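You operate a simulated robot arm through the tools that you are given. There is no shell and no other tool. Be economical: measure what you need, move in short steps, check, and stop when the job is done.

You are at the controls of a simulated two-armed robot. One attempt, no reset.

TASK
Let the half pallet go and jog it fully onto the rollers.
Fine: both pusher frames home, the stop down, the button box's black knob left on FWD.

The check looks at the end state, three seconds after you hand in, the way a careful person would. Anything else that was tipped, shoved, dropped, spilled or broken makes it a failure.

THE ROBOT
Two 7-joint arms with two-finger parallel grippers on one trunk, on a base that drives. Base frame: it is fixed to the floor where the robot stands at the start and does not move with it; the origin is under the middle of the robot, x ahead of it, y to its left, z up. Lengths are in mm, angles in rad, forces in N, time in s.
The left shoulder is at the start at [50, 187, 1035], the right one opposite. Places, roughly: black knob of the button box [800, 300, 800]; black lever of the far valve [300, -500, 800]; black lever of the near valve [400, 0, 800]; far dial knob [200, -700, 700]; half pallet [-3500, -4250, 250]; near dial knob [500, 200, 700]; red switch of the button box [1000, 300, 800]; white button of the button box [900, 400, 800]; yellow knob of the button box [800, 400, 800]; yellow lever of the near frame [300, -300, 800]. Payload 3.43 kg a hand.
The TCP of each hand is the grasp point between the finger pads, 30 mm short of the fingertips. In the tool frame z runs along the fingers and y along their closing line. Largest opening 94 mm; finger width 28, thickness 10; the body of the gripper, 50 by 96 mm, starts 55 mm behind the TCP.
Orientation is that of the tool frame in the base frame, as a unit quaternion [x, y, z, w]. With the fingers straight down and closing along the base's y, the tool's x points along the base's -x, its y along +y and its z along -z.

THE INTERFACE
- The arms move only by the tool nudge_tool. It takes "left_targets", "right_targets" or both (then of equal length, played together; a hand with none holds still); each is a list of rows, each a list of 2 entries, a list of its own where there are three numbers: the shift along the base's x, y, z in units of 50 mm (1.0 is 50 mm), then the turn, a rotation vector about the base's x, y, z in units of 4 degrees (1.0 is 4 degrees). In form: [[[tx, ty, tz], [wx, wy, wz]], ...]. A call has 1 to 8 rows; each row shifts and turns the commanded pose from where the row before left it. "left_claw" and "right_claw" are, for a hand that has rows, the finger opening in mm, from 0 to 94, set as the call begins (left out, the last holds). A call with a number of a shift or a turn outside -1 to 1 is refused whole. Rows are played at 5 a second. More than 50 mm and 0.15 rad between two rows, or a gripper value outside its range, and nothing of the call is played. Where a pose cannot be reached the arm comes as near as it can. A force on the tool above 40 N (or 10 N above the force at the start of the call, whichever is more), or a blocked arm, ends the call early, and 0.2 s more pass. Each finger travels about 153 mm/s and halts on what it meets, pressing with about 34 N; the grip force reading is that of the motor and also rises with nothing between the fingers. The clock runs only during rows and for 0.2 s after the last one: add rows that do not move to give the fingers time. The reply holds the time, the measured pose of the TCP, the force on the tool along the base axes, the opening and the grip force, in the units named above and with some noise, with the torque about the TCP (base axes, N m) and any sound that the robot's microphone picked up, and new pictures: "pictures" is both (left out), scene, wrist or none (wrist: the cameras of the hands that moved).
- Cameras (640 x 400 px; columns grow to the right, rows downward): "scene" is now at [151.5, -2.3, 1218.9]; the picture's right is [-0.02, -1.00, 0.00], its down [-0.36, 0.01, -0.93] and it looks along [0.93, -0.02, -0.36] (base axes); focal length 214 px, centre (320, 200). "left" rides on the left gripper at [76, -14, -102] in its tool frame; the picture's right is [0.18, 0.98, 0.00], its down [-0.75, 0.14, -0.64] and it looks along [-0.63, 0.12, 0.77] (tool axes); focal length 243 px, centre (320, 200). "right" rides on the right gripper at [76, 14, -102] in its tool frame; the picture's right is [-0.18, 0.98, 0.00], its down [-0.75, -0.14, -0.64] and it looks along [-0.63, -0.12, 0.77] (tool axes); focal length 243 px, centre (320, 200). There is no depth. A picture from a camera that has moved, and an enlarged one, comes with that camera's place and axes in the base frame and with its lens.
- lift_body(by): slides the trunk up (or, below 0, down) by that many mm; the arms and the scene camera ride with it, the base frame stays. It gives what a move gives, with no picture.
- base_move(legs): drives the robot by 1 to 6 legs, each [ahead, left, turn to the left] in mm, mm and rad, along the robot's own axes; the way and the turn of a leg run together, so that a leg with both is an arc; at most 1500 mm and 3.142 rad a leg. The arms and the cameras ride along, it lands a little off, and it stops where it bumps. It gives what a move gives, and a new picture of the scene camera.
- head_to(pan, tilt): turns the head with the scene camera to pan (to the left, within 1.396 rad either way) and tilt (down, from -0.506 to 1.204), counted from straight ahead of the robot. It gives what a move gives, and a new picture of the scene camera.
- zoom(camera, box): a new picture of the part [left, top, right, bottom] of that camera's present view, enlarged. No time passes.
- sign_off(): hands the job in; it is judged then, once.

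Work in short steps. Places have to be worked out from the pictures, the camera data and where the tool is seen: move nearer, look again, correct. Check each grasp and each placing, and mend what went wrong. You have 120 turns and 260 pictures in all, those below and enlarged ones among them. Open the grippers and draw the arms clear of the work before you hand the job in, unless the task says otherwise; then end with one line.

The tools are called after ">>>" by a JSON object that holds its "fn" and its "kwargs". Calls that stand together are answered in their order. nudge_tool: Moves the arms, as the interface text tells. Its arguments: {"type":"object","properties":{"left_targets":{"type":"array","items":{"type":"array"}},"left_claw":{"type":"number"},"right_targets":{"type":"array","items":{"type":"array"}},"right_claw":{"type":"number"},"pictures":{"type":"string","enum":["both","scene","wrist","none"]}},"required":[]} The other tools are called the same way: lift_body (by) slides the trunk up or down; base_move (legs) drives the base; head_to (pan, tilt) turns the head that bears the scene camera; zoom (camera, box) takes an enlarged picture of a part of a camera's view; sign_off () hands the job in.

At the start:

```text
time_s: 0.0
left_tcp_pos: [406.5, 378.0, 1013.7]
left_tcp_rot: [0.0, 1.0, 0.0, 0.0]
left_ft_force: [-0.1, -0.9, 0.8]
left_torque: [-0.01, 0.02, -0.02]
left_grip_width: 94.0
left_gripper_force: 0.0
right_tcp_pos: [340.3, -17.4, 1143.0]
right_tcp_rot: [0.0, 1.0, 0.0, 0.0]
right_ft_force: [0.1, 0.0, 0.5]
right_torque: [0.01, 0.01, 0.0]
right_grip_width: 94.1
right_gripper_force: 0.0
trunk travel left (down, up): [-250.0, 182.0]
robot x, y, heading: [1.8, -0.4, -0.001]
head pan, tilt: [-0.021, 0.365]
```

scene: 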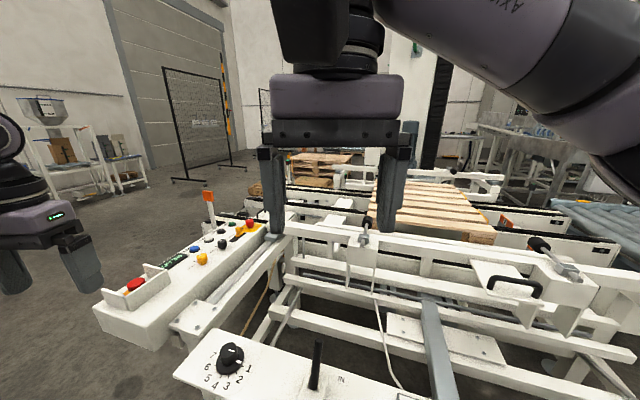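
right: 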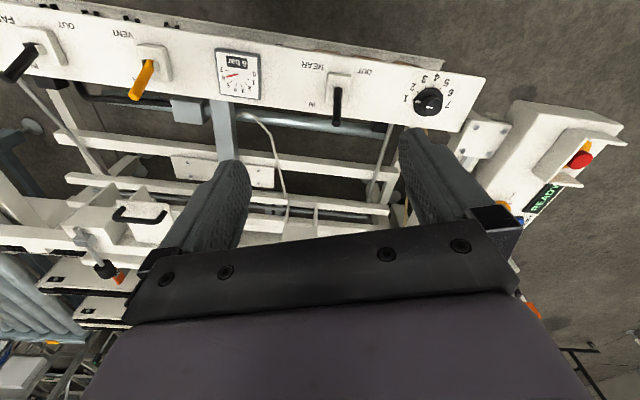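
left: 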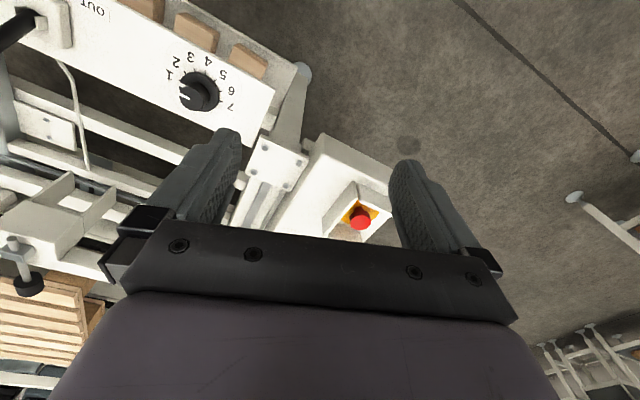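

The scene shows a pneumatic clamp frame with a panel (near dial, near lever, gauge, vent lever, far lever, far dial), and a button box. I'll look closer at the panel and the box first.

>>> {"fn": "zoom", "kwargs": {"camera": "right", "box": [0, 0, 500, 200]}}

>>> {"fn": "zoom", "kwargs": {"camera": "scene", "box": [90, 180, 310, 340]}}

>>> {"fn": "zoom", "kwargs": {"camera": "scene", "box": [240, 130, 640, 390]}}

```text
1.28 times, centred on (250, 100) of right
camera zoom: at [264.3, -4.6, 1244.5], right [0.18, 0.98, 0.0], down [0.75, -0.14, 0.64], along [0.63, -0.12, -0.77], focal length 311 px, centre (410, 328)
```

zoom: 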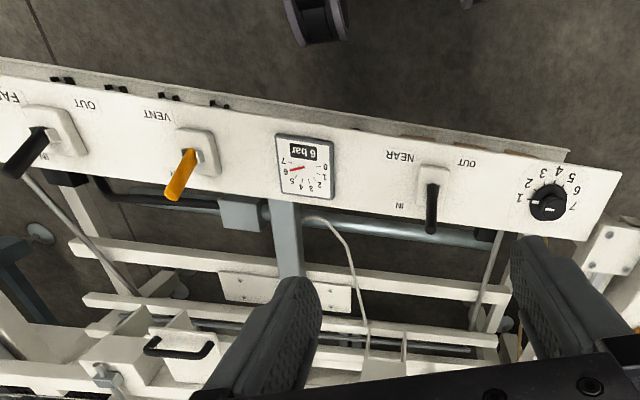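

```text
2.50 times, centred on (200, 260) of scene
camera zoom: at [151.5, -2.3, 1218.9], right [-0.02, -1.0, 0.0], down [-0.36, 0.01, -0.93], along [0.93, -0.02, -0.36], focal length 536 px, centre (620, 50)
```

zoom: 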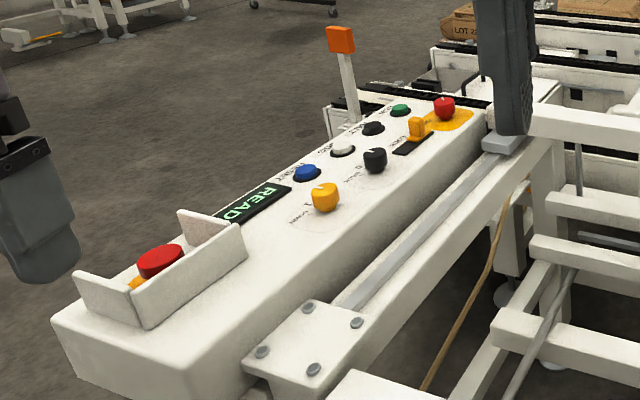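

```text
1.54 times, centred on (440, 260) of scene
camera zoom: at [151.5, -2.3, 1218.9], right [-0.02, -1.0, 0.0], down [-0.36, 0.01, -0.93], along [0.93, -0.02, -0.36], focal length 330 px, centre (135, 108)
```

zoom: 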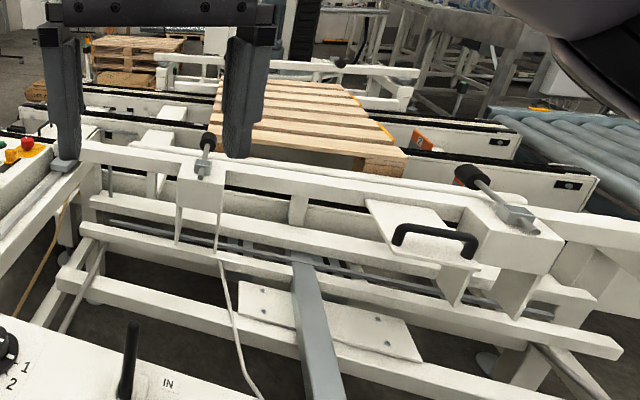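

The panel: NEAR lever (IN/OUT), gauge 6 bar, VENT lever, FAR lever, and dials. I'll look around with the head to understand the station and where the "half pallet" is.

>>> {"fn": "head_to", "kwargs": {"pan": -0.8, "tilt": 0.35}}

>>> {"fn": "head_to", "kwargs": {"pan": -1.39, "tilt": 0.2}}

>>> {"fn": "head_to", "kwargs": {"pan": 0.3, "tilt": 0.6}}

```text
time_s: 1.1
left_tcp_pos: [405.2, 376.4, 1013.2]
left_tcp_rot: [0.0, 1.0, 0.0, 0.0]
left_ft_force: [0.4, -0.4, 0.6]
left_torque: [-0.02, -0.02, 0.0]
left_grip_width: 94.0
left_gripper_force: 0.1
right_tcp_pos: [340.8, -17.6, 1142.9]
right_tcp_rot: [0.0, 1.0, 0.0, 0.001]
right_ft_force: [-0.3, 0.8, -0.8]
right_torque: [0.01, -0.01, -0.01]
right_grip_width: 94.2
right_gripper_force: 0.2
trunk travel left (down, up): [-250.0, 182.0]
robot x, y, heading: [-0.2, 1.7, 0.002]
head pan, tilt: [-0.799, 0.351]
camera scene: at [123.5, -67.1, 1220.2], right [-0.72, -0.7, 0.0], down [-0.24, 0.25, -0.94], along [0.66, -0.67, -0.34], focal length 214 px, centre (320, 200)
```

scene: 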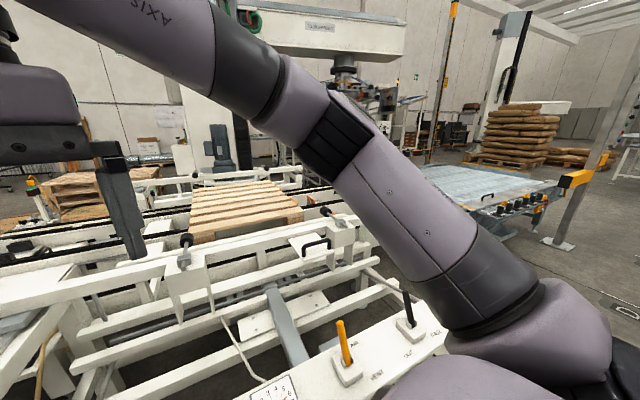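

```text
time_s: 2.1
left_tcp_pos: [405.2, 377.3, 1013.2]
left_tcp_rot: [0.0, 1.0, 0.0, 0.0]
left_ft_force: [-0.2, -0.3, 0.1]
left_torque: [-0.02, -0.03, 0.03]
left_grip_width: 93.9
left_gripper_force: 0.1
right_tcp_pos: [341.6, -17.2, 1143.0]
right_tcp_rot: [0.0, 1.0, 0.0, 0.0]
right_ft_force: [-0.1, 0.0, -0.2]
right_torque: [0.01, -0.02, 0.02]
right_grip_width: 94.2
right_gripper_force: 0.2
trunk travel left (down, up): [-250.0, 182.0]
robot x, y, heading: [-1.2, -0.5, 0.002]
head pan, tilt: [-1.389, 0.201]
camera scene: at [75.4, -92.0, 1234.2], right [-0.98, -0.18, 0.0], down [-0.04, 0.2, -0.98], along [0.18, -0.96, -0.2], focal length 214 px, centre (320, 200)
```

scene: 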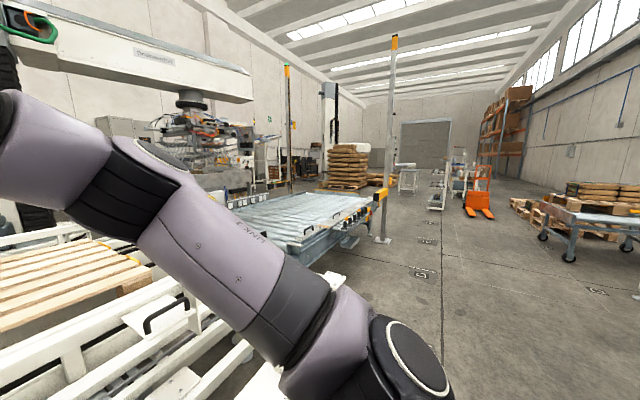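

```text
time_s: 3.8
left_tcp_pos: [404.9, 375.9, 1013.0]
left_tcp_rot: [0.0, 1.0, 0.0, -0.001]
left_ft_force: [0.2, -0.3, -0.6]
left_torque: [-0.01, 0.02, -0.01]
left_grip_width: 94.1
left_gripper_force: 0.1
right_tcp_pos: [340.6, -17.3, 1142.8]
right_tcp_rot: [0.0, 1.0, 0.0, 0.0]
right_ft_force: [0.2, -0.8, 0.4]
right_torque: [0.0, -0.01, 0.02]
right_grip_width: 94.0
right_gripper_force: 0.1
trunk travel left (down, up): [-250.0, 182.0]
robot x, y, heading: [-0.4, 1.2, 0.003]
head pan, tilt: [0.3, 0.6]
camera scene: at [143.0, 25.7, 1197.5], right [0.3, -0.96, 0.0], down [-0.54, -0.17, -0.83], along [0.79, 0.24, -0.56], focal length 214 px, centre (320, 200)
```

scene: 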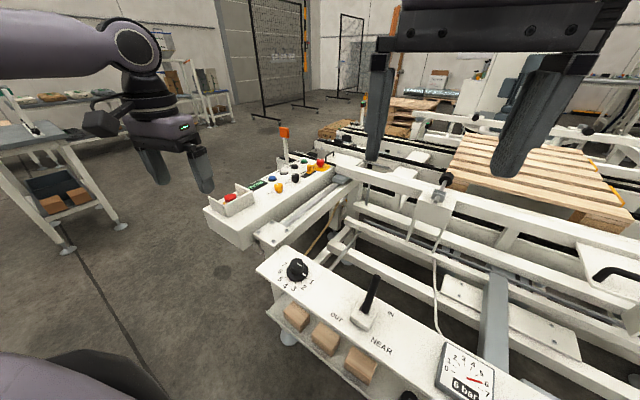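

Now a close look at the button box, the panel lever and the frame area.

>>> {"fn": "zoom", "kwargs": {"camera": "scene", "box": [200, 120, 370, 250]}}

>>> {"fn": "zoom", "kwargs": {"camera": "scene", "box": [250, 240, 510, 400]}}

>>> {"fn": "zoom", "kwargs": {"camera": "left", "box": [220, 120, 420, 300]}}

```text
3.08 times, centred on (285, 185) of scene
camera zoom: at [143.0, 25.7, 1197.5], right [0.3, -0.96, 0.0], down [-0.54, -0.17, -0.83], along [0.79, 0.24, -0.56], focal length 660 px, centre (428, 246)
```

zoom: 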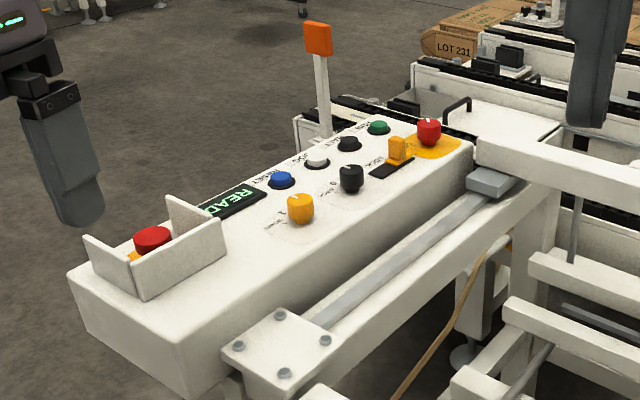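

```text
2.46 times, centred on (380, 320) of scene
camera zoom: at [143.0, 25.7, 1197.5], right [0.3, -0.96, 0.0], down [-0.54, -0.17, -0.83], along [0.79, 0.24, -0.56], focal length 528 px, centre (172, -95)
```

zoom: 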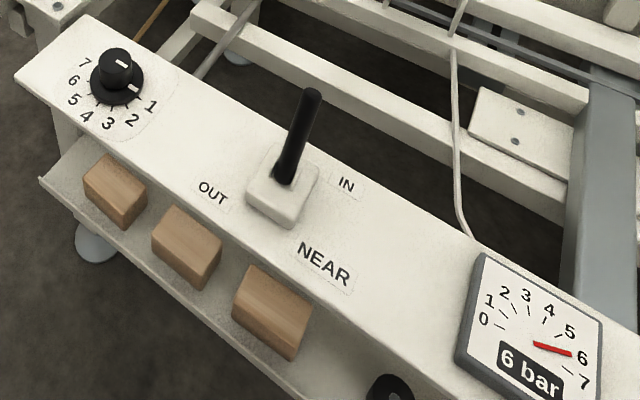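

```text
2.22 times, centred on (320, 210) of left
camera zoom: at [329.0, 362.0, 1116.1], right [-0.18, 0.98, 0.0], down [0.75, 0.14, 0.64], along [0.63, 0.12, -0.77], focal length 539 px, centre (320, 178)
```

zoom: 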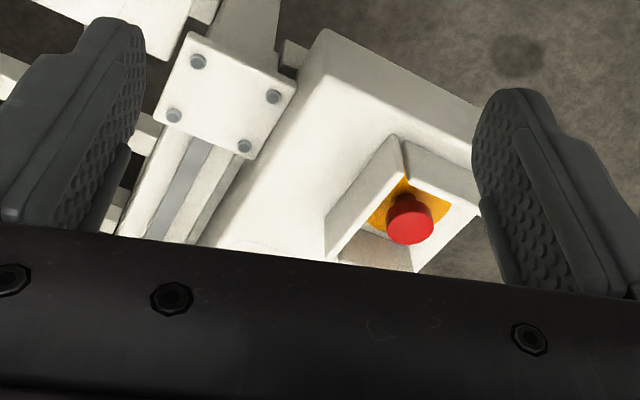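

Lever NEAR leans to IN (away from robot), gauge 6 bar. I move the left hand ahead above the button box (staying high, above 1000 mm) to read the labels from its camera.

>>> {"fn": "nudge_tool", "kwargs": {"left_targets": [[[0, 0, 1], [0, 0, 0]], [[1, 0, 0], [0, 0, 0]], [[1, 0, 0], [0, 0, 0]], [[1, 0, 0], [0, 0, 0]], [[0, 0, 0], [0, 0, 0]]], "pictures": "wrist"}}

>>> {"fn": "zoom", "kwargs": {"camera": "left", "box": [80, 0, 480, 250]}}

```text
time_s: 5.0
left_tcp_pos: [546.4, 376.7, 1060.5]
left_tcp_rot: [0.0, 1.0, -0.001, 0.0]
left_ft_force: [0.8, -0.5, -0.4]
left_torque: [0.03, 0.02, 0.02]
left_grip_width: 94.2
left_gripper_force: 0.0
left hand out of reach, approached as far as the arm can: row 4
right_tcp_pos: [341.1, -16.7, 1143.6]
right_tcp_rot: [0.0, 1.0, -0.001, 0.0]
right_ft_force: [0.4, -0.1, 0.0]
right_torque: [0.0, -0.02, 0.0]
right_grip_width: 93.7
right_gripper_force: 0.1
trunk travel left (down, up): [-250.0, 182.0]
robot x, y, heading: [-2.5, 1.2, -0.001]
head pan, tilt: [0.3, 0.6]
camera left: at [470.0, 362.0, 1164.2], right [-0.18, 0.98, 0.0], down [0.75, 0.14, 0.64], along [0.63, 0.12, -0.77], focal length 243 px, centre (320, 200)
```

left: 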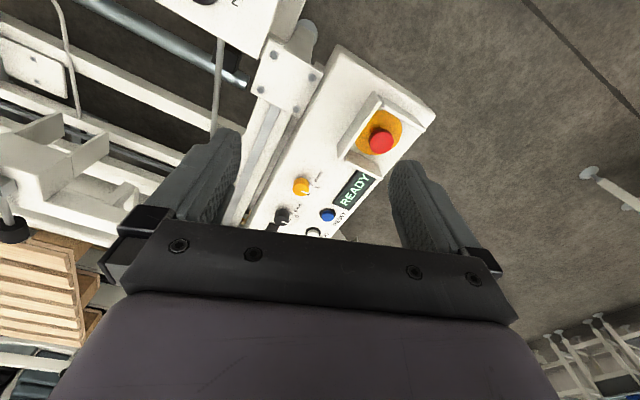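

```text
1.60 times, centred on (280, 125) of left
camera zoom: at [470.0, 362.0, 1164.2], right [-0.18, 0.98, 0.0], down [0.75, 0.14, 0.64], along [0.63, 0.12, -0.77], focal length 388 px, centre (384, 320)
```

zoom: 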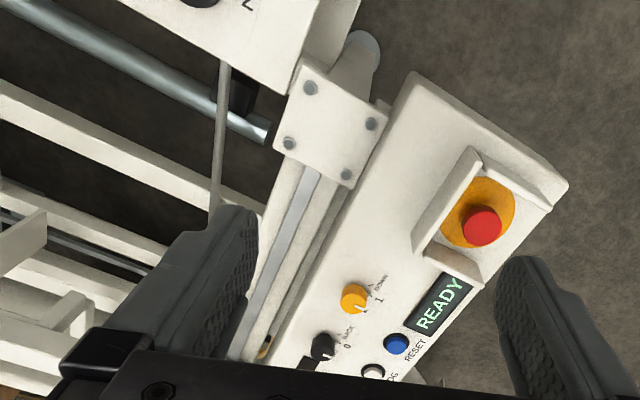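

The box is slanted, and the hand's reach ends near x≈550, so I'll need to drive for the box. First move the right hand to the right, to clear the scene camera and let its camera see the VENT/FAR end of the panel.

>>> {"fn": "nudge_tool", "kwargs": {"right_targets": [[[0, -1, 0], [0, 0, 0]], [[0, -1, 0], [0, 0, 0]], [[0, -1, 0], [0, 0, 0]], [[0, -1, 0], [0, 0, 0]], [[-1, -1, 0], [0, 0, 0]], [[-1, -1, 0], [0, 0, 0]], [[0, -1, 0], [0, 0, 0]], [[0, 0, 0], [0, 0, 0]]], "pictures": "wrist"}}

>>> {"fn": "head_to", "kwargs": {"pan": -0.3, "tilt": 0.45}}

```text
refused: row 5 steps farther than a row can; nothing moved
```

```text
time_s: 6.0
left_tcp_pos: [547.0, 377.7, 1061.7]
left_tcp_rot: [-0.001, 1.0, 0.0, 0.0]
left_ft_force: [0.6, 0.7, 0.5]
left_torque: [0.01, -0.05, -0.02]
left_grip_width: 94.0
left_gripper_force: 0.2
right_tcp_pos: [341.0, -17.0, 1142.6]
right_tcp_rot: [0.0, 1.0, 0.0, -0.001]
right_ft_force: [0.0, 0.3, 0.1]
right_torque: [-0.01, 0.02, 0.02]
right_grip_width: 93.9
right_gripper_force: 0.3
trunk travel left (down, up): [-250.0, 182.0]
robot x, y, heading: [-0.6, 1.1, 0.003]
head pan, tilt: [-0.3, 0.45]
camera scene: at [146.3, -27.5, 1211.0], right [-0.29, -0.96, 0.0], down [-0.42, 0.13, -0.9], along [0.86, -0.27, -0.44], focal length 214 px, centre (320, 200)
```

scene: 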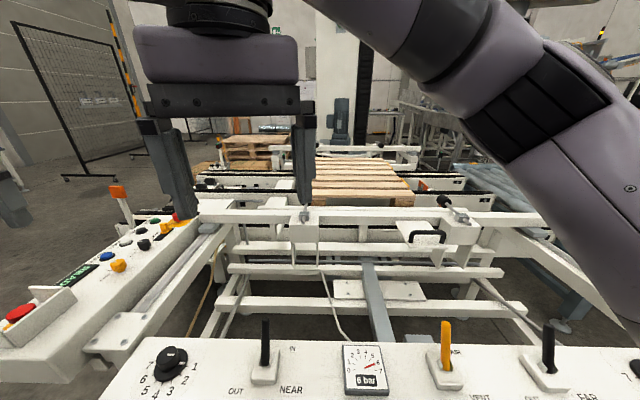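

The diagonal row was too long; I resend within the 50 mm limit.

>>> {"fn": "nudge_tool", "kwargs": {"right_targets": [[[0, -1, 0], [0, 0, 0]], [[0, -1, 0], [0, 0, 0]], [[0, -1, 0], [0, 0, 0]], [[0, -1, 0], [0, 0, 0]], [[0, -1, 0], [0, 0, 0]], [[0, -1, 0], [0, 0, 0]], [[0, -1, 0], [0, 0, 0]], [[0, 0, 0], [0, 0, 0]]], "pictures": "both"}}

>>> {"fn": "zoom", "kwargs": {"camera": "scene", "box": [180, 120, 580, 330]}}

>>> {"fn": "zoom", "kwargs": {"camera": "scene", "box": [320, 310, 640, 400]}}

```text
time_s: 7.8
left_tcp_pos: [545.8, 377.0, 1060.7]
left_tcp_rot: [-0.002, 1.0, 0.0, 0.0]
left_ft_force: [-0.1, -0.5, -1.0]
left_torque: [-0.01, -0.04, -0.02]
left_grip_width: 93.8
left_gripper_force: 0.0
right_tcp_pos: [341.9, -368.6, 1143.3]
right_tcp_rot: [0.001, 1.0, 0.0, 0.0]
right_ft_force: [-0.2, 0.5, 0.0]
right_torque: [0.03, -0.01, -0.02]
right_grip_width: 93.9
right_gripper_force: 0.1
trunk travel left (down, up): [-250.0, 182.0]
robot x, y, heading: [0.4, 0.3, -0.002]
head pan, tilt: [-0.3, 0.45]
camera scene: at [146.3, -27.5, 1211.0], right [-0.3, -0.96, 0.0], down [-0.42, 0.13, -0.9], along [0.86, -0.27, -0.44], focal length 214 px, centre (320, 200)
camera right: at [265.6, -355.6, 1243.3], right [0.18, 0.98, 0.0], down [0.75, -0.14, 0.64], along [0.63, -0.12, -0.77], focal length 243 px, centre (320, 200)
```

scene: 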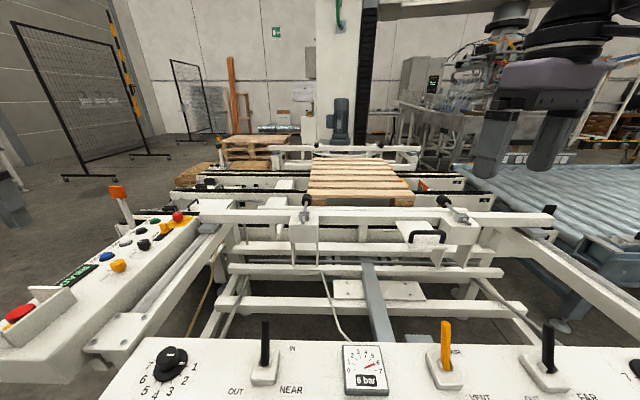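
right: 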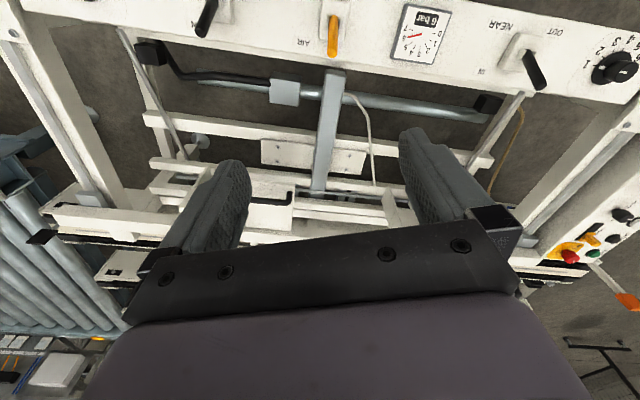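

```text
1.60 times, centred on (380, 225) of scene
camera zoom: at [146.3, -27.5, 1211.0], right [-0.3, -0.96, 0.0], down [-0.42, 0.13, -0.9], along [0.86, -0.27, -0.44], focal length 343 px, centre (224, 160)
```

zoom: 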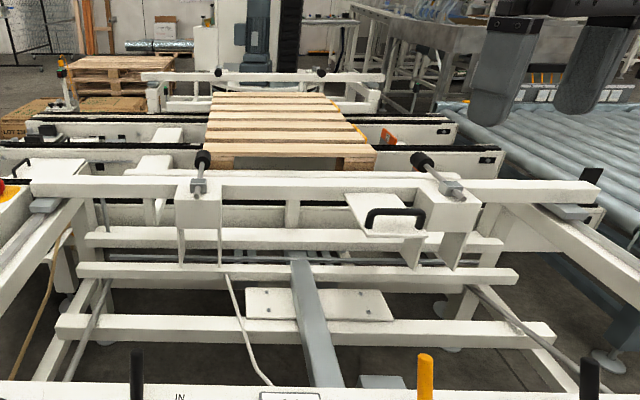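

```text
2.00 times, centred on (480, 355) of scene
camera zoom: at [146.3, -27.5, 1211.0], right [-0.3, -0.96, 0.0], down [-0.42, 0.13, -0.9], along [0.86, -0.27, -0.44], focal length 429 px, centre (0, -110)
```

zoom: 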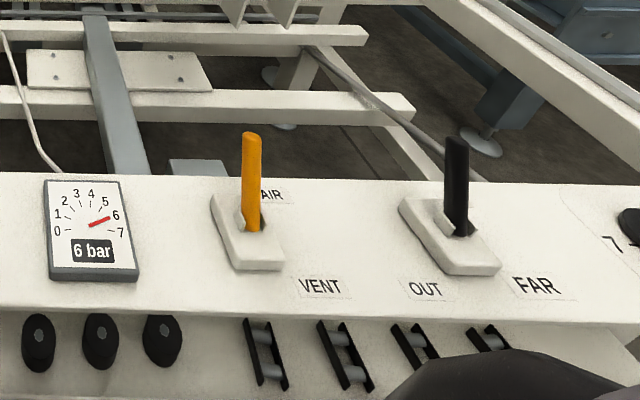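

Estimate by triangulation: near lever base ≈ (410, 5, 700), tip ≈ (453, -3, 793), leaning to IN; AIR supply on. I'll bring the right hand, closed, to beyond (+x of) the near lever to pull it toward OUT.

>>> {"fn": "nudge_tool", "kwargs": {"right_targets": [[[0.5, 0.85, 0], [0, 0, 0]], [[0.5, 0.85, 0], [0, 0, 0]], [[0.5, 0.85, 0], [0, 0, 0]], [[0.5, 0.85, 0], [0, 0, 0]], [[0.5, 0.85, 0], [0, 0, 0]], [[0.5, 0.85, 0], [0, 0, 0]], [[0.2, 0.95, -0.2], [0, 0, 0]], [[0, 0.95, -0.3], [0, 0, 0]]], "right_claw": 0, "pictures": "none"}}

>>> {"fn": "nudge_tool", "kwargs": {"right_targets": [[[0.1, 0.3, -0.9], [0, 0, 0]], [[0, 0, -1], [0, 0, 0]], [[0, 0, -1], [0, 0, 0]], [[0, 0, -1], [0, 0, 0]], [[0, 0, -1], [0, 0, 0]], [[0, 0, 0], [0, 0, 0]]], "pictures": "both"}}

```text
time_s: 9.6
left_tcp_pos: [545.3, 376.5, 1060.4]
left_tcp_rot: [-0.001, 1.0, -0.001, 0.0]
left_ft_force: [0.2, 1.0, 0.5]
left_torque: [-0.05, -0.01, -0.02]
left_grip_width: 94.0
left_gripper_force: 0.0
right_tcp_pos: [502.2, -19.0, 1117.1]
right_tcp_rot: [0.001, 1.0, 0.0, 0.0]
right_ft_force: [0.7, -0.5, 0.8]
right_torque: [0.03, 0.01, 0.05]
right_grip_width: 0.1
right_gripper_force: 32.8
trunk travel left (down, up): [-250.0, 182.0]
robot x, y, heading: [3.6, -1.1, 0.002]
head pan, tilt: [-0.3, 0.45]
```

```text
time_s: 11.0
left_tcp_pos: [545.3, 377.5, 1060.6]
left_tcp_rot: [0.0, 1.0, 0.0, 0.0]
left_ft_force: [0.5, 0.0, 0.2]
left_torque: [-0.01, 0.02, -0.02]
left_grip_width: 93.9
left_gripper_force: 0.0
right_tcp_pos: [507.4, -2.4, 874.0]
right_tcp_rot: [0.0, 1.0, 0.0, 0.0]
right_ft_force: [-0.1, -0.1, -0.4]
right_torque: [0.01, 0.01, 0.01]
right_grip_width: 0.1
right_gripper_force: 33.0
trunk travel left (down, up): [-250.0, 182.0]
robot x, y, heading: [-3.8, -1.1, 0.001]
head pan, tilt: [-0.3, 0.45]
camera scene: at [146.3, -27.6, 1211.0], right [-0.3, -0.96, 0.0], down [-0.42, 0.13, -0.9], along [0.86, -0.27, -0.44], focal length 214 px, centre (320, 200)
camera right: at [431.4, 10.5, 976.3], right [0.18, 0.98, 0.0], down [0.75, -0.14, 0.64], along [0.63, -0.12, -0.77], focal length 243 px, centre (320, 200)
```

scene: 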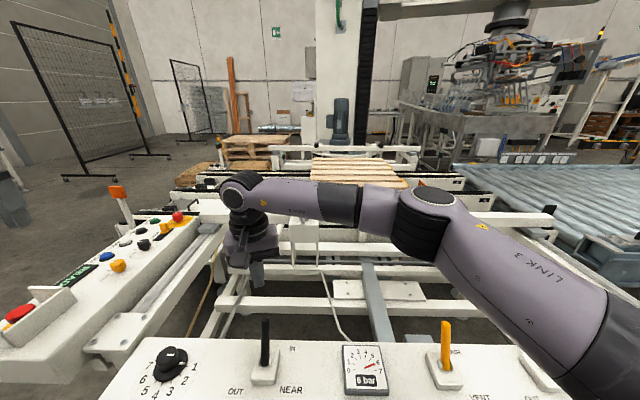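
right: 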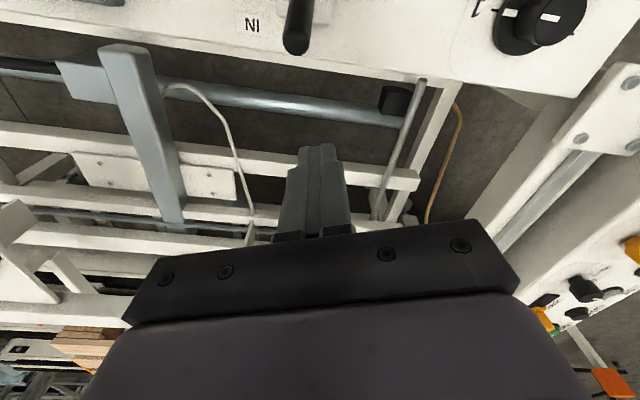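

The lever tip is at ≈ (452, -8, 800) from this view, consistent. I go down to TCP z ≈ 785 at y ≈ -8 and then pull toward -x in small rows.

>>> {"fn": "nudge_tool", "kwargs": {"right_targets": [[[0, -0.12, -0.9], [0, 0, 0]], [[0, 0, -0.9], [0, 0, 0]], [[-0.4, 0, 0], [0, 0, 0]], [[-0.4, 0, 0], [0, 0, 0]], [[-0.4, 0, 0], [0, 0, 0]], [[-0.4, 0, 0], [0, 0, 0]]], "pictures": "both"}}

```text
time_s: 12.4
left_tcp_pos: [546.3, 376.6, 1061.8]
left_tcp_rot: [-0.002, 1.0, 0.0, 0.0]
left_ft_force: [-0.1, 0.0, 0.2]
left_torque: [-0.03, 0.02, 0.0]
left_grip_width: 94.0
left_gripper_force: 0.0
right_tcp_pos: [424.4, -8.1, 782.2]
right_tcp_rot: [0.001, 1.0, 0.0, 0.0]
right_ft_force: [1.7, -0.9, 3.3]
right_torque: [0.02, -0.04, 0.01]
right_grip_width: 0.0
right_gripper_force: 32.6
trunk travel left (down, up): [-250.0, 182.0]
robot x, y, heading: [-0.9, 0.4, -0.003]
head pan, tilt: [-0.3, 0.45]
camera scene: at [146.3, -27.7, 1211.0], right [-0.3, -0.96, 0.0], down [-0.42, 0.13, -0.9], along [0.86, -0.27, -0.44], focal length 214 px, centre (320, 200)
camera right: at [349.4, 4.9, 884.1], right [0.19, 0.98, 0.0], down [0.75, -0.14, 0.64], along [0.63, -0.12, -0.77], focal length 243 px, centre (320, 200)
```

scene: 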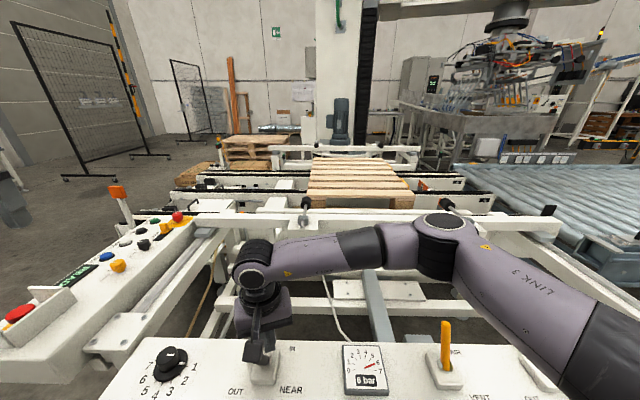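
right: 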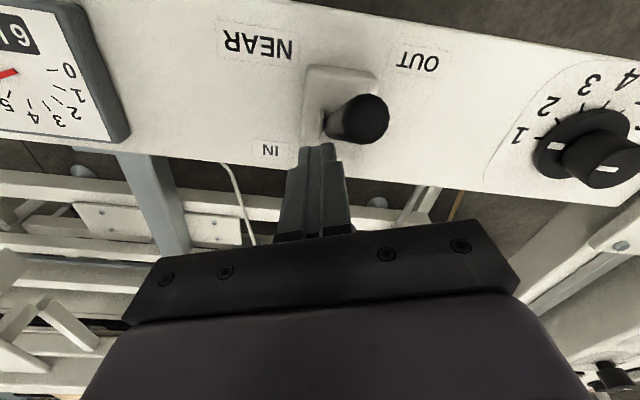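

The lever seems to have snapped over to OUT. I back the hand off upward and wait a bit to see the near frame move.

>>> {"fn": "nudge_tool", "kwargs": {"right_targets": [[[0.4, 0, 0.3], [0, 0, 0]], [[0, 0, 1], [0, 0, 0]], [[0, 0, 1], [0, 0, 0]], [[0, -1, 0], [0, 0, 0]], [[0, -1, 0], [0, 0, 0]], [[0, -1, 0], [0, 0, 0]], [[0, -1, 0], [0, 0, 0]], [[0, -1, 0], [0, 0, 0]]], "pictures": "scene"}}

>>> {"fn": "zoom", "kwargs": {"camera": "scene", "box": [180, 120, 580, 330]}}

>>> {"fn": "zoom", "kwargs": {"camera": "scene", "box": [100, 310, 400, 400]}}

```text
time_s: 14.2
left_tcp_pos: [545.5, 376.1, 1061.1]
left_tcp_rot: [0.0, 1.0, 0.0, 0.001]
left_ft_force: [0.5, -0.1, 0.3]
left_torque: [-0.02, -0.01, 0.0]
left_grip_width: 93.9
left_gripper_force: 0.1
right_tcp_pos: [442.2, -257.9, 898.3]
right_tcp_rot: [0.0, 1.0, -0.001, 0.0]
right_ft_force: [0.8, 0.4, -0.7]
right_torque: [0.01, 0.01, -0.01]
right_grip_width: 0.0
right_gripper_force: 32.3
trunk travel left (down, up): [-250.0, 182.0]
robot x, y, heading: [0.5, 0.6, 0.002]
head pan, tilt: [-0.3, 0.45]
camera scene: at [146.2, -27.9, 1211.0], right [-0.3, -0.96, 0.0], down [-0.42, 0.13, -0.9], along [0.86, -0.27, -0.44], focal length 214 px, centre (320, 200)
```

scene: 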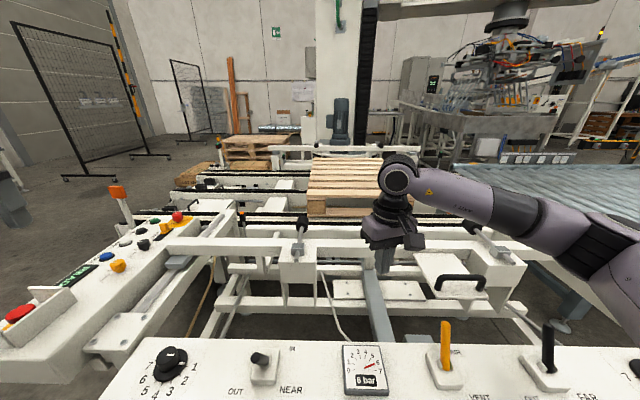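

```text
1.60 times, centred on (380, 225) of scene
camera zoom: at [146.2, -27.9, 1211.0], right [-0.3, -0.96, 0.0], down [-0.42, 0.13, -0.9], along [0.86, -0.27, -0.44], focal length 343 px, centre (224, 160)
```

zoom: 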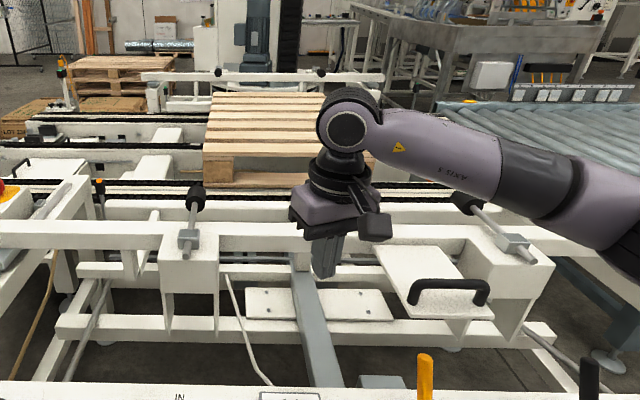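

```text
2.13 times, centred on (250, 355) of scene
camera zoom: at [146.2, -27.9, 1211.0], right [-0.3, -0.96, 0.0], down [-0.42, 0.13, -0.9], along [0.86, -0.27, -0.44], focal length 458 px, centre (469, -131)
```

zoom: 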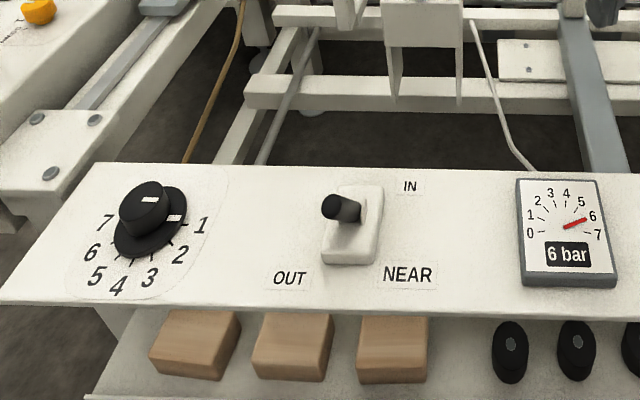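

The near frame is retracting nicely. Far lever estimated: base ≈ (239, -551, 700), tip ≈ (279, -560, 793); the panel is turned ~17°, so the throw is along (-0.96, 0.29). I move the hand clear of the frame and over beyond the far lever.

>>> {"fn": "nudge_tool", "kwargs": {"right_targets": [[[-0.5, 0, 0.8], [0, 0, 0]], [[-0.3, -0.9, 0], [0, 0, 0]], [[-0.3, -0.9, 0], [0, 0, 0]], [[-0.3, -0.9, 0], [0, 0, 0]], [[-0.3, -0.9, 0], [0, 0, 0]], [[-0.2, -0.95, 0], [0, 0, 0]], [[-0.2, -0.95, 0], [0, 0, 0]], [[0, -0.87, -0.4], [0, 0, 0]]], "pictures": "both"}}

>>> {"fn": "zoom", "kwargs": {"camera": "scene", "box": [180, 120, 580, 330]}}

```text
time_s: 16.0
left_tcp_pos: [546.2, 377.0, 1062.3]
left_tcp_rot: [-0.001, 1.0, 0.0, 0.0]
left_ft_force: [0.1, 0.3, 0.2]
left_torque: [-0.02, -0.03, 0.03]
left_grip_width: 94.1
left_gripper_force: 0.1
right_tcp_pos: [333.2, -535.7, 911.4]
right_tcp_rot: [0.003, 1.0, -0.003, -0.024]
right_ft_force: [-0.6, 0.0, -4.4]
right_torque: [-0.04, -0.02, 0.0]
right_grip_width: 0.0
right_gripper_force: 33.1
right hand out of reach, approached as far as the arm can: row 8
trunk travel left (down, up): [-250.0, 182.0]
robot x, y, heading: [0.1, 3.6, -0.004]
head pan, tilt: [-0.3, 0.45]
camera scene: at [146.4, -27.9, 1210.9], right [-0.3, -0.96, 0.0], down [-0.42, 0.13, -0.9], along [0.86, -0.27, -0.44], focal length 214 px, centre (320, 200)
camera right: at [261.4, -521.9, 1016.8], right [0.19, 0.98, -0.01], down [0.78, -0.14, 0.61], along [0.59, -0.13, -0.8], focal length 243 px, centre (320, 200)
```

scene: 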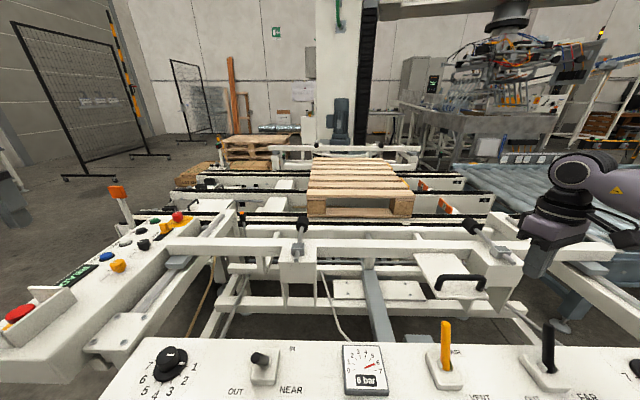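
right: 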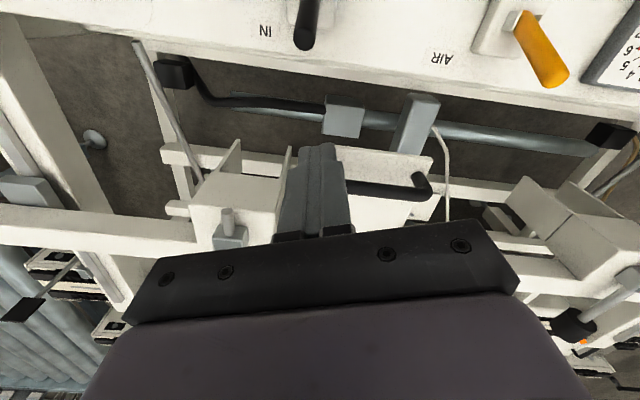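

```text
1.60 times, centred on (380, 225) of scene
camera zoom: at [146.4, -27.9, 1210.9], right [-0.3, -0.96, 0.0], down [-0.42, 0.13, -0.9], along [0.86, -0.27, -0.44], focal length 343 px, centre (224, 160)
```

zoom: 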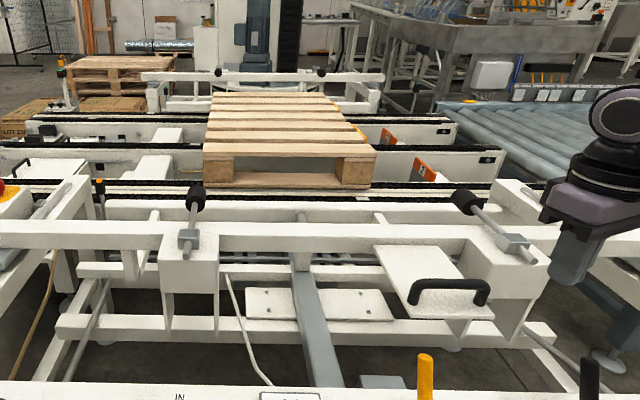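

Near frame has stopped, retracted. Far lever tip refined to ≈ (275, -547, 793). I back in a little for reach and see where the hand is.

>>> {"fn": "nudge_tool", "kwargs": {"right_targets": [[[-0.35, 0.5, 0], [0, 0, 0]], [[0, 0, -0.9], [0, 0, 0]], [[0, 0, 0], [0, 0, 0]]], "pictures": "wrist"}}

```text
time_s: 16.8
left_tcp_pos: [545.9, 376.8, 1059.8]
left_tcp_rot: [-0.001, 1.0, 0.0, 0.0]
left_ft_force: [0.3, 0.6, 0.4]
left_torque: [0.0, -0.01, 0.04]
left_grip_width: 94.0
left_gripper_force: 0.1
right_tcp_pos: [320.0, -510.6, 880.1]
right_tcp_rot: [0.0, 1.0, 0.0, 0.0]
right_ft_force: [0.3, 0.0, 0.2]
right_torque: [-0.03, 0.01, 0.01]
right_grip_width: 0.2
right_gripper_force: 33.3
trunk travel left (down, up): [-250.0, 182.0]
robot x, y, heading: [-2.7, 2.2, 0.002]
head pan, tilt: [-0.3, 0.45]
camera right: at [243.0, -498.9, 982.1], right [0.18, 0.98, 0.0], down [0.75, -0.14, 0.64], along [0.63, -0.12, -0.77], focal length 243 px, centre (320, 200)
```

right: 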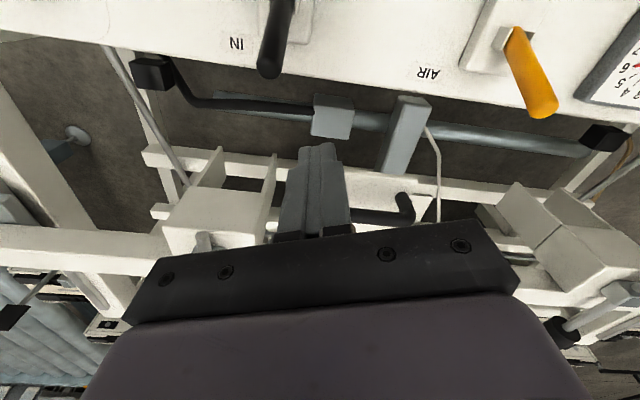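

Lever tip at ≈ (273, -540). Shift y by -30, go down and check.

>>> {"fn": "nudge_tool", "kwargs": {"right_targets": [[[0, -0.6, -0.3], [0, 0, 0]], [[0, 0, -0.8], [0, 0, 0]], [[0, 0, -0.8], [0, 0, 0]], [[0, 0, 0], [0, 0, 0]]], "pictures": "wrist"}}

```text
time_s: 17.8
left_tcp_pos: [546.4, 375.8, 1061.0]
left_tcp_rot: [-0.002, 1.0, 0.0, 0.0]
left_ft_force: [0.2, 0.6, -0.6]
left_torque: [0.02, -0.01, 0.0]
left_grip_width: 93.9
left_gripper_force: 0.0
right_tcp_pos: [322.1, -531.4, 786.2]
right_tcp_rot: [0.001, 1.0, 0.0, 0.0]
right_ft_force: [0.6, -0.5, -0.5]
right_torque: [0.0, -0.01, -0.04]
right_grip_width: 0.0
right_gripper_force: 33.0
right hand out of reach, approached as far as the arm can: row 1
trunk travel left (down, up): [-250.0, 182.0]
robot x, y, heading: [-0.1, -1.0, 0.001]
head pan, tilt: [-0.3, 0.45]
camera right: at [244.9, -518.6, 888.2], right [0.18, 0.98, 0.0], down [0.75, -0.14, 0.64], along [0.63, -0.12, -0.77], focal length 243 px, centre (320, 200)
```

right: 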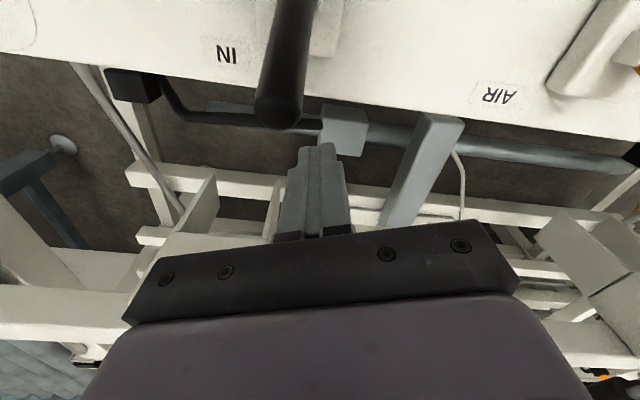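

The hand is ~10 mm off in y; as I come in, reach allows more -y. I close in diagonally to y ≈ -545 and then pull toward OUT.

>>> {"fn": "nudge_tool", "kwargs": {"right_targets": [[[-0.2, -0.15, 0], [0, 0, 0]], [[-0.2, -0.2, 0], [0, 0, 0]], [[-0.4, 0.08, 0], [0, 0, 0]], [[-0.4, 0.12, 0], [0, 0, 0]], [[-0.4, 0.12, 0], [0, 0, 0]], [[-0.3, 0.1, 0], [0, 0, 0]]], "pictures": "both"}}

```text
time_s: 19.2
left_tcp_pos: [543.9, 377.3, 1061.0]
left_tcp_rot: [-0.002, 1.0, 0.0, 0.001]
left_ft_force: [-0.2, -0.1, 0.3]
left_torque: [0.0, -0.04, 0.01]
left_grip_width: 94.2
left_gripper_force: 0.1
right_tcp_pos: [248.8, -514.7, 788.7]
right_tcp_rot: [-0.004, 1.0, -0.003, 0.022]
right_ft_force: [4.9, -0.2, 1.9]
right_torque: [0.05, -0.11, 0.07]
right_grip_width: 0.1
right_gripper_force: 33.0
right hand out of reach, approached as far as the arm can: row 1, 2
trunk travel left (down, up): [-250.0, 182.0]
robot x, y, heading: [2.3, -1.2, 0.002]
head pan, tilt: [-0.3, 0.45]
stopped in row 6 (right hand): the force on the tool passed its limit at 49 N (the readings are from after the stop); the commanded pose is now the measured one
camera scene: at [146.2, -27.3, 1211.1], right [-0.29, -0.96, 0.0], down [-0.42, 0.13, -0.9], along [0.86, -0.26, -0.43], focal length 214 px, centre (320, 200)
camera right: at [167.2, -502.3, 887.9], right [0.18, 0.98, 0.0], down [0.73, -0.13, 0.67], along [0.66, -0.12, -0.74], focal length 243 px, centre (320, 200)
```

scene: 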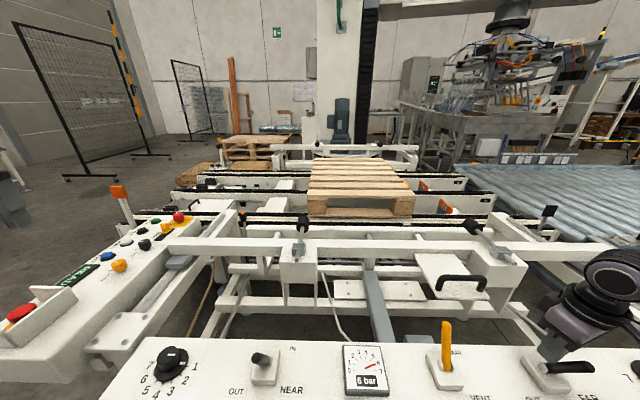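
right: 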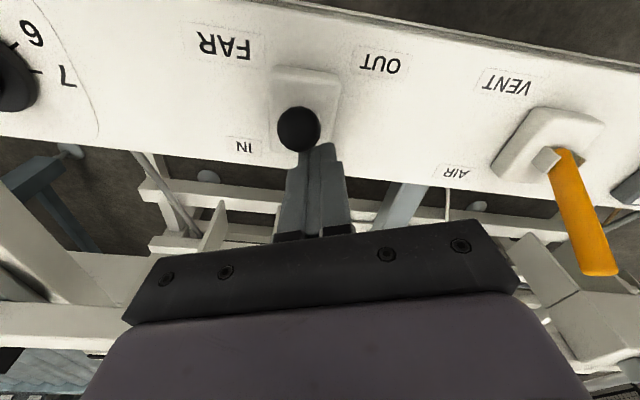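

The lever is over at OUT (tip ≈ (211, -520), past base at 241). I back off, raise the hand and check the far frame.

>>> {"fn": "nudge_tool", "kwargs": {"right_targets": [[[0.5, 0, 0], [0, 0, 0]], [[0, 0, 1], [0, 0, 0]], [[0, 0, 1], [0, 0, 0]], [[0, 0, 1], [0, 0, 0]], [[0, 0, 0], [0, 0, 0]], [[0, 0, 0], [0, 0, 0]]], "pictures": "both"}}

>>> {"fn": "zoom", "kwargs": {"camera": "scene", "box": [180, 120, 580, 330]}}

>>> {"fn": "zoom", "kwargs": {"camera": "scene", "box": [230, 130, 450, 230]}}

```text
time_s: 20.6
left_tcp_pos: [545.7, 376.6, 1061.7]
left_tcp_rot: [-0.003, 1.0, 0.0, 0.0]
left_ft_force: [-0.4, 0.7, 0.9]
left_torque: [0.01, -0.03, -0.01]
left_grip_width: 94.0
left_gripper_force: 0.1
right_tcp_pos: [271.7, -514.1, 938.6]
right_tcp_rot: [-0.005, 1.0, -0.002, 0.018]
right_ft_force: [-0.1, 1.3, -0.7]
right_torque: [-0.01, 0.0, -0.02]
right_grip_width: 0.2
right_gripper_force: 32.5
trunk travel left (down, up): [-250.0, 182.0]
robot x, y, heading: [-1.4, 1.2, 0.003]
head pan, tilt: [-0.3, 0.45]
camera scene: at [146.9, -27.3, 1211.0], right [-0.29, -0.96, 0.0], down [-0.42, 0.13, -0.9], along [0.86, -0.26, -0.44], focal length 214 px, centre (320, 200)
camera right: at [191.1, -502.3, 1037.8], right [0.18, 0.98, 0.0], down [0.73, -0.13, 0.67], along [0.66, -0.12, -0.74], focal length 243 px, centre (320, 200)
```

scene: 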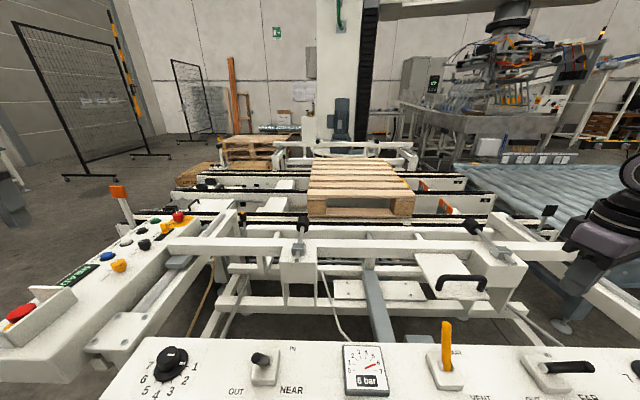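
right: 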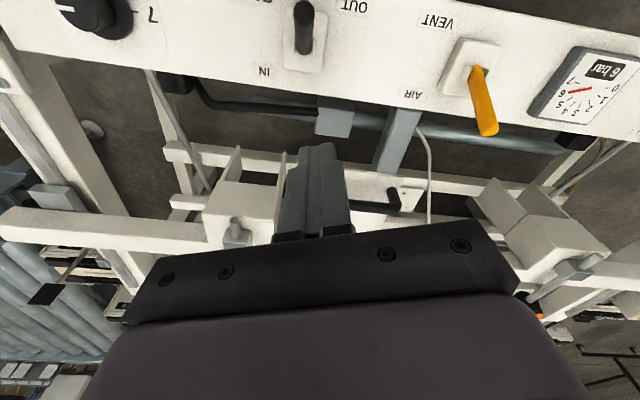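

```text
1.60 times, centred on (380, 225) of scene
camera zoom: at [146.9, -27.3, 1211.0], right [-0.29, -0.96, 0.0], down [-0.42, 0.13, -0.9], along [0.86, -0.26, -0.44], focal length 343 px, centre (224, 160)
```

zoom: 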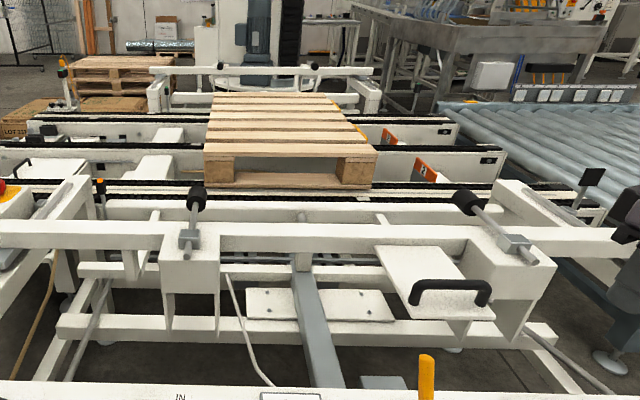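

```text
2.91 times, centred on (340, 180) of scene
camera zoom: at [146.9, -27.3, 1211.0], right [-0.29, -0.96, 0.0], down [-0.42, 0.13, -0.9], along [0.86, -0.26, -0.44], focal length 624 px, centre (262, 258)
```

zoom: 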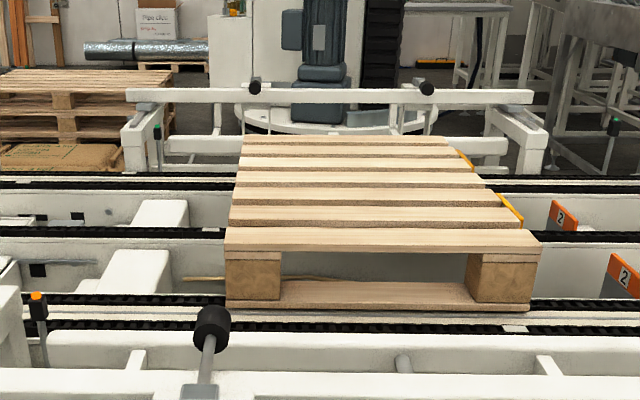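

Both frames have moved. I check the near frame's slide and the sensor lights closely, to see whether it's fully home.

>>> {"fn": "zoom", "kwargs": {"camera": "scene", "box": [70, 190, 330, 350]}}

>>> {"fn": "zoom", "kwargs": {"camera": "scene", "box": [400, 170, 600, 300]}}

>>> {"fn": "zoom", "kwargs": {"camera": "right", "box": [0, 40, 640, 340]}}

```text
2.46 times, centred on (200, 270) of scene
camera zoom: at [146.9, -27.3, 1211.0], right [-0.29, -0.96, 0.0], down [-0.42, 0.13, -0.9], along [0.86, -0.26, -0.44], focal length 528 px, centre (615, 28)
```

zoom: 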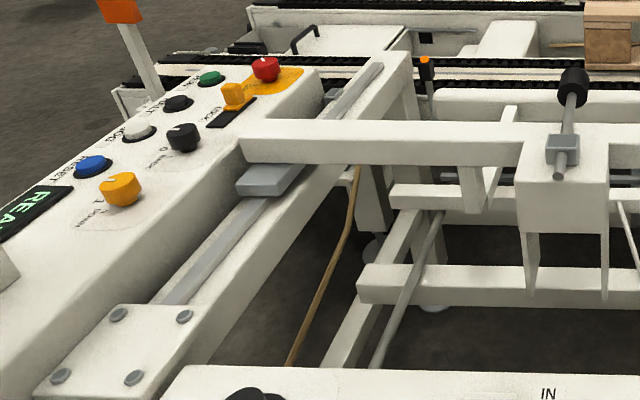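

```text
3.08 times, centred on (500, 235) of scene
camera zoom: at [146.9, -27.3, 1211.0], right [-0.29, -0.96, 0.0], down [-0.42, 0.13, -0.9], along [0.86, -0.26, -0.44], focal length 660 px, centre (-234, 92)
```

zoom: 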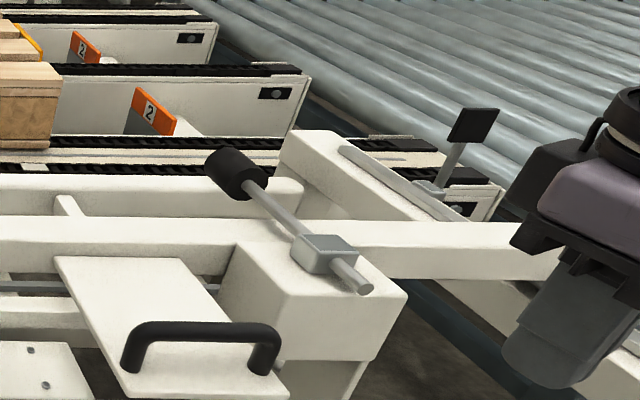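

```text
1.00 times, centred on (320, 190) of right (not enlarged: the box is as wide or as high as the picture)
camera zoom: at [191.1, -502.3, 1037.8], right [0.18, 0.98, 0.0], down [0.73, -0.13, 0.67], along [0.66, -0.12, -0.74], focal length 243 px, centre (320, 210)
```

zoom: 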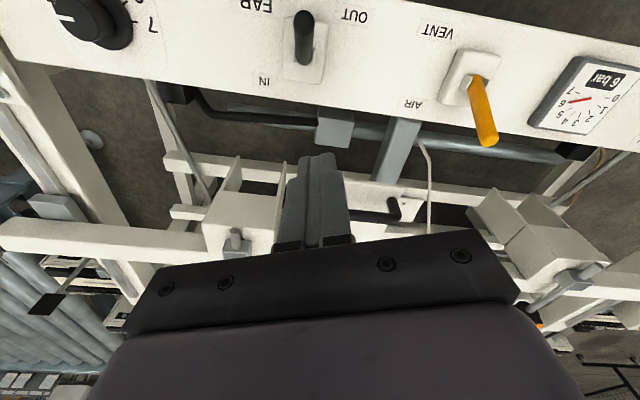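

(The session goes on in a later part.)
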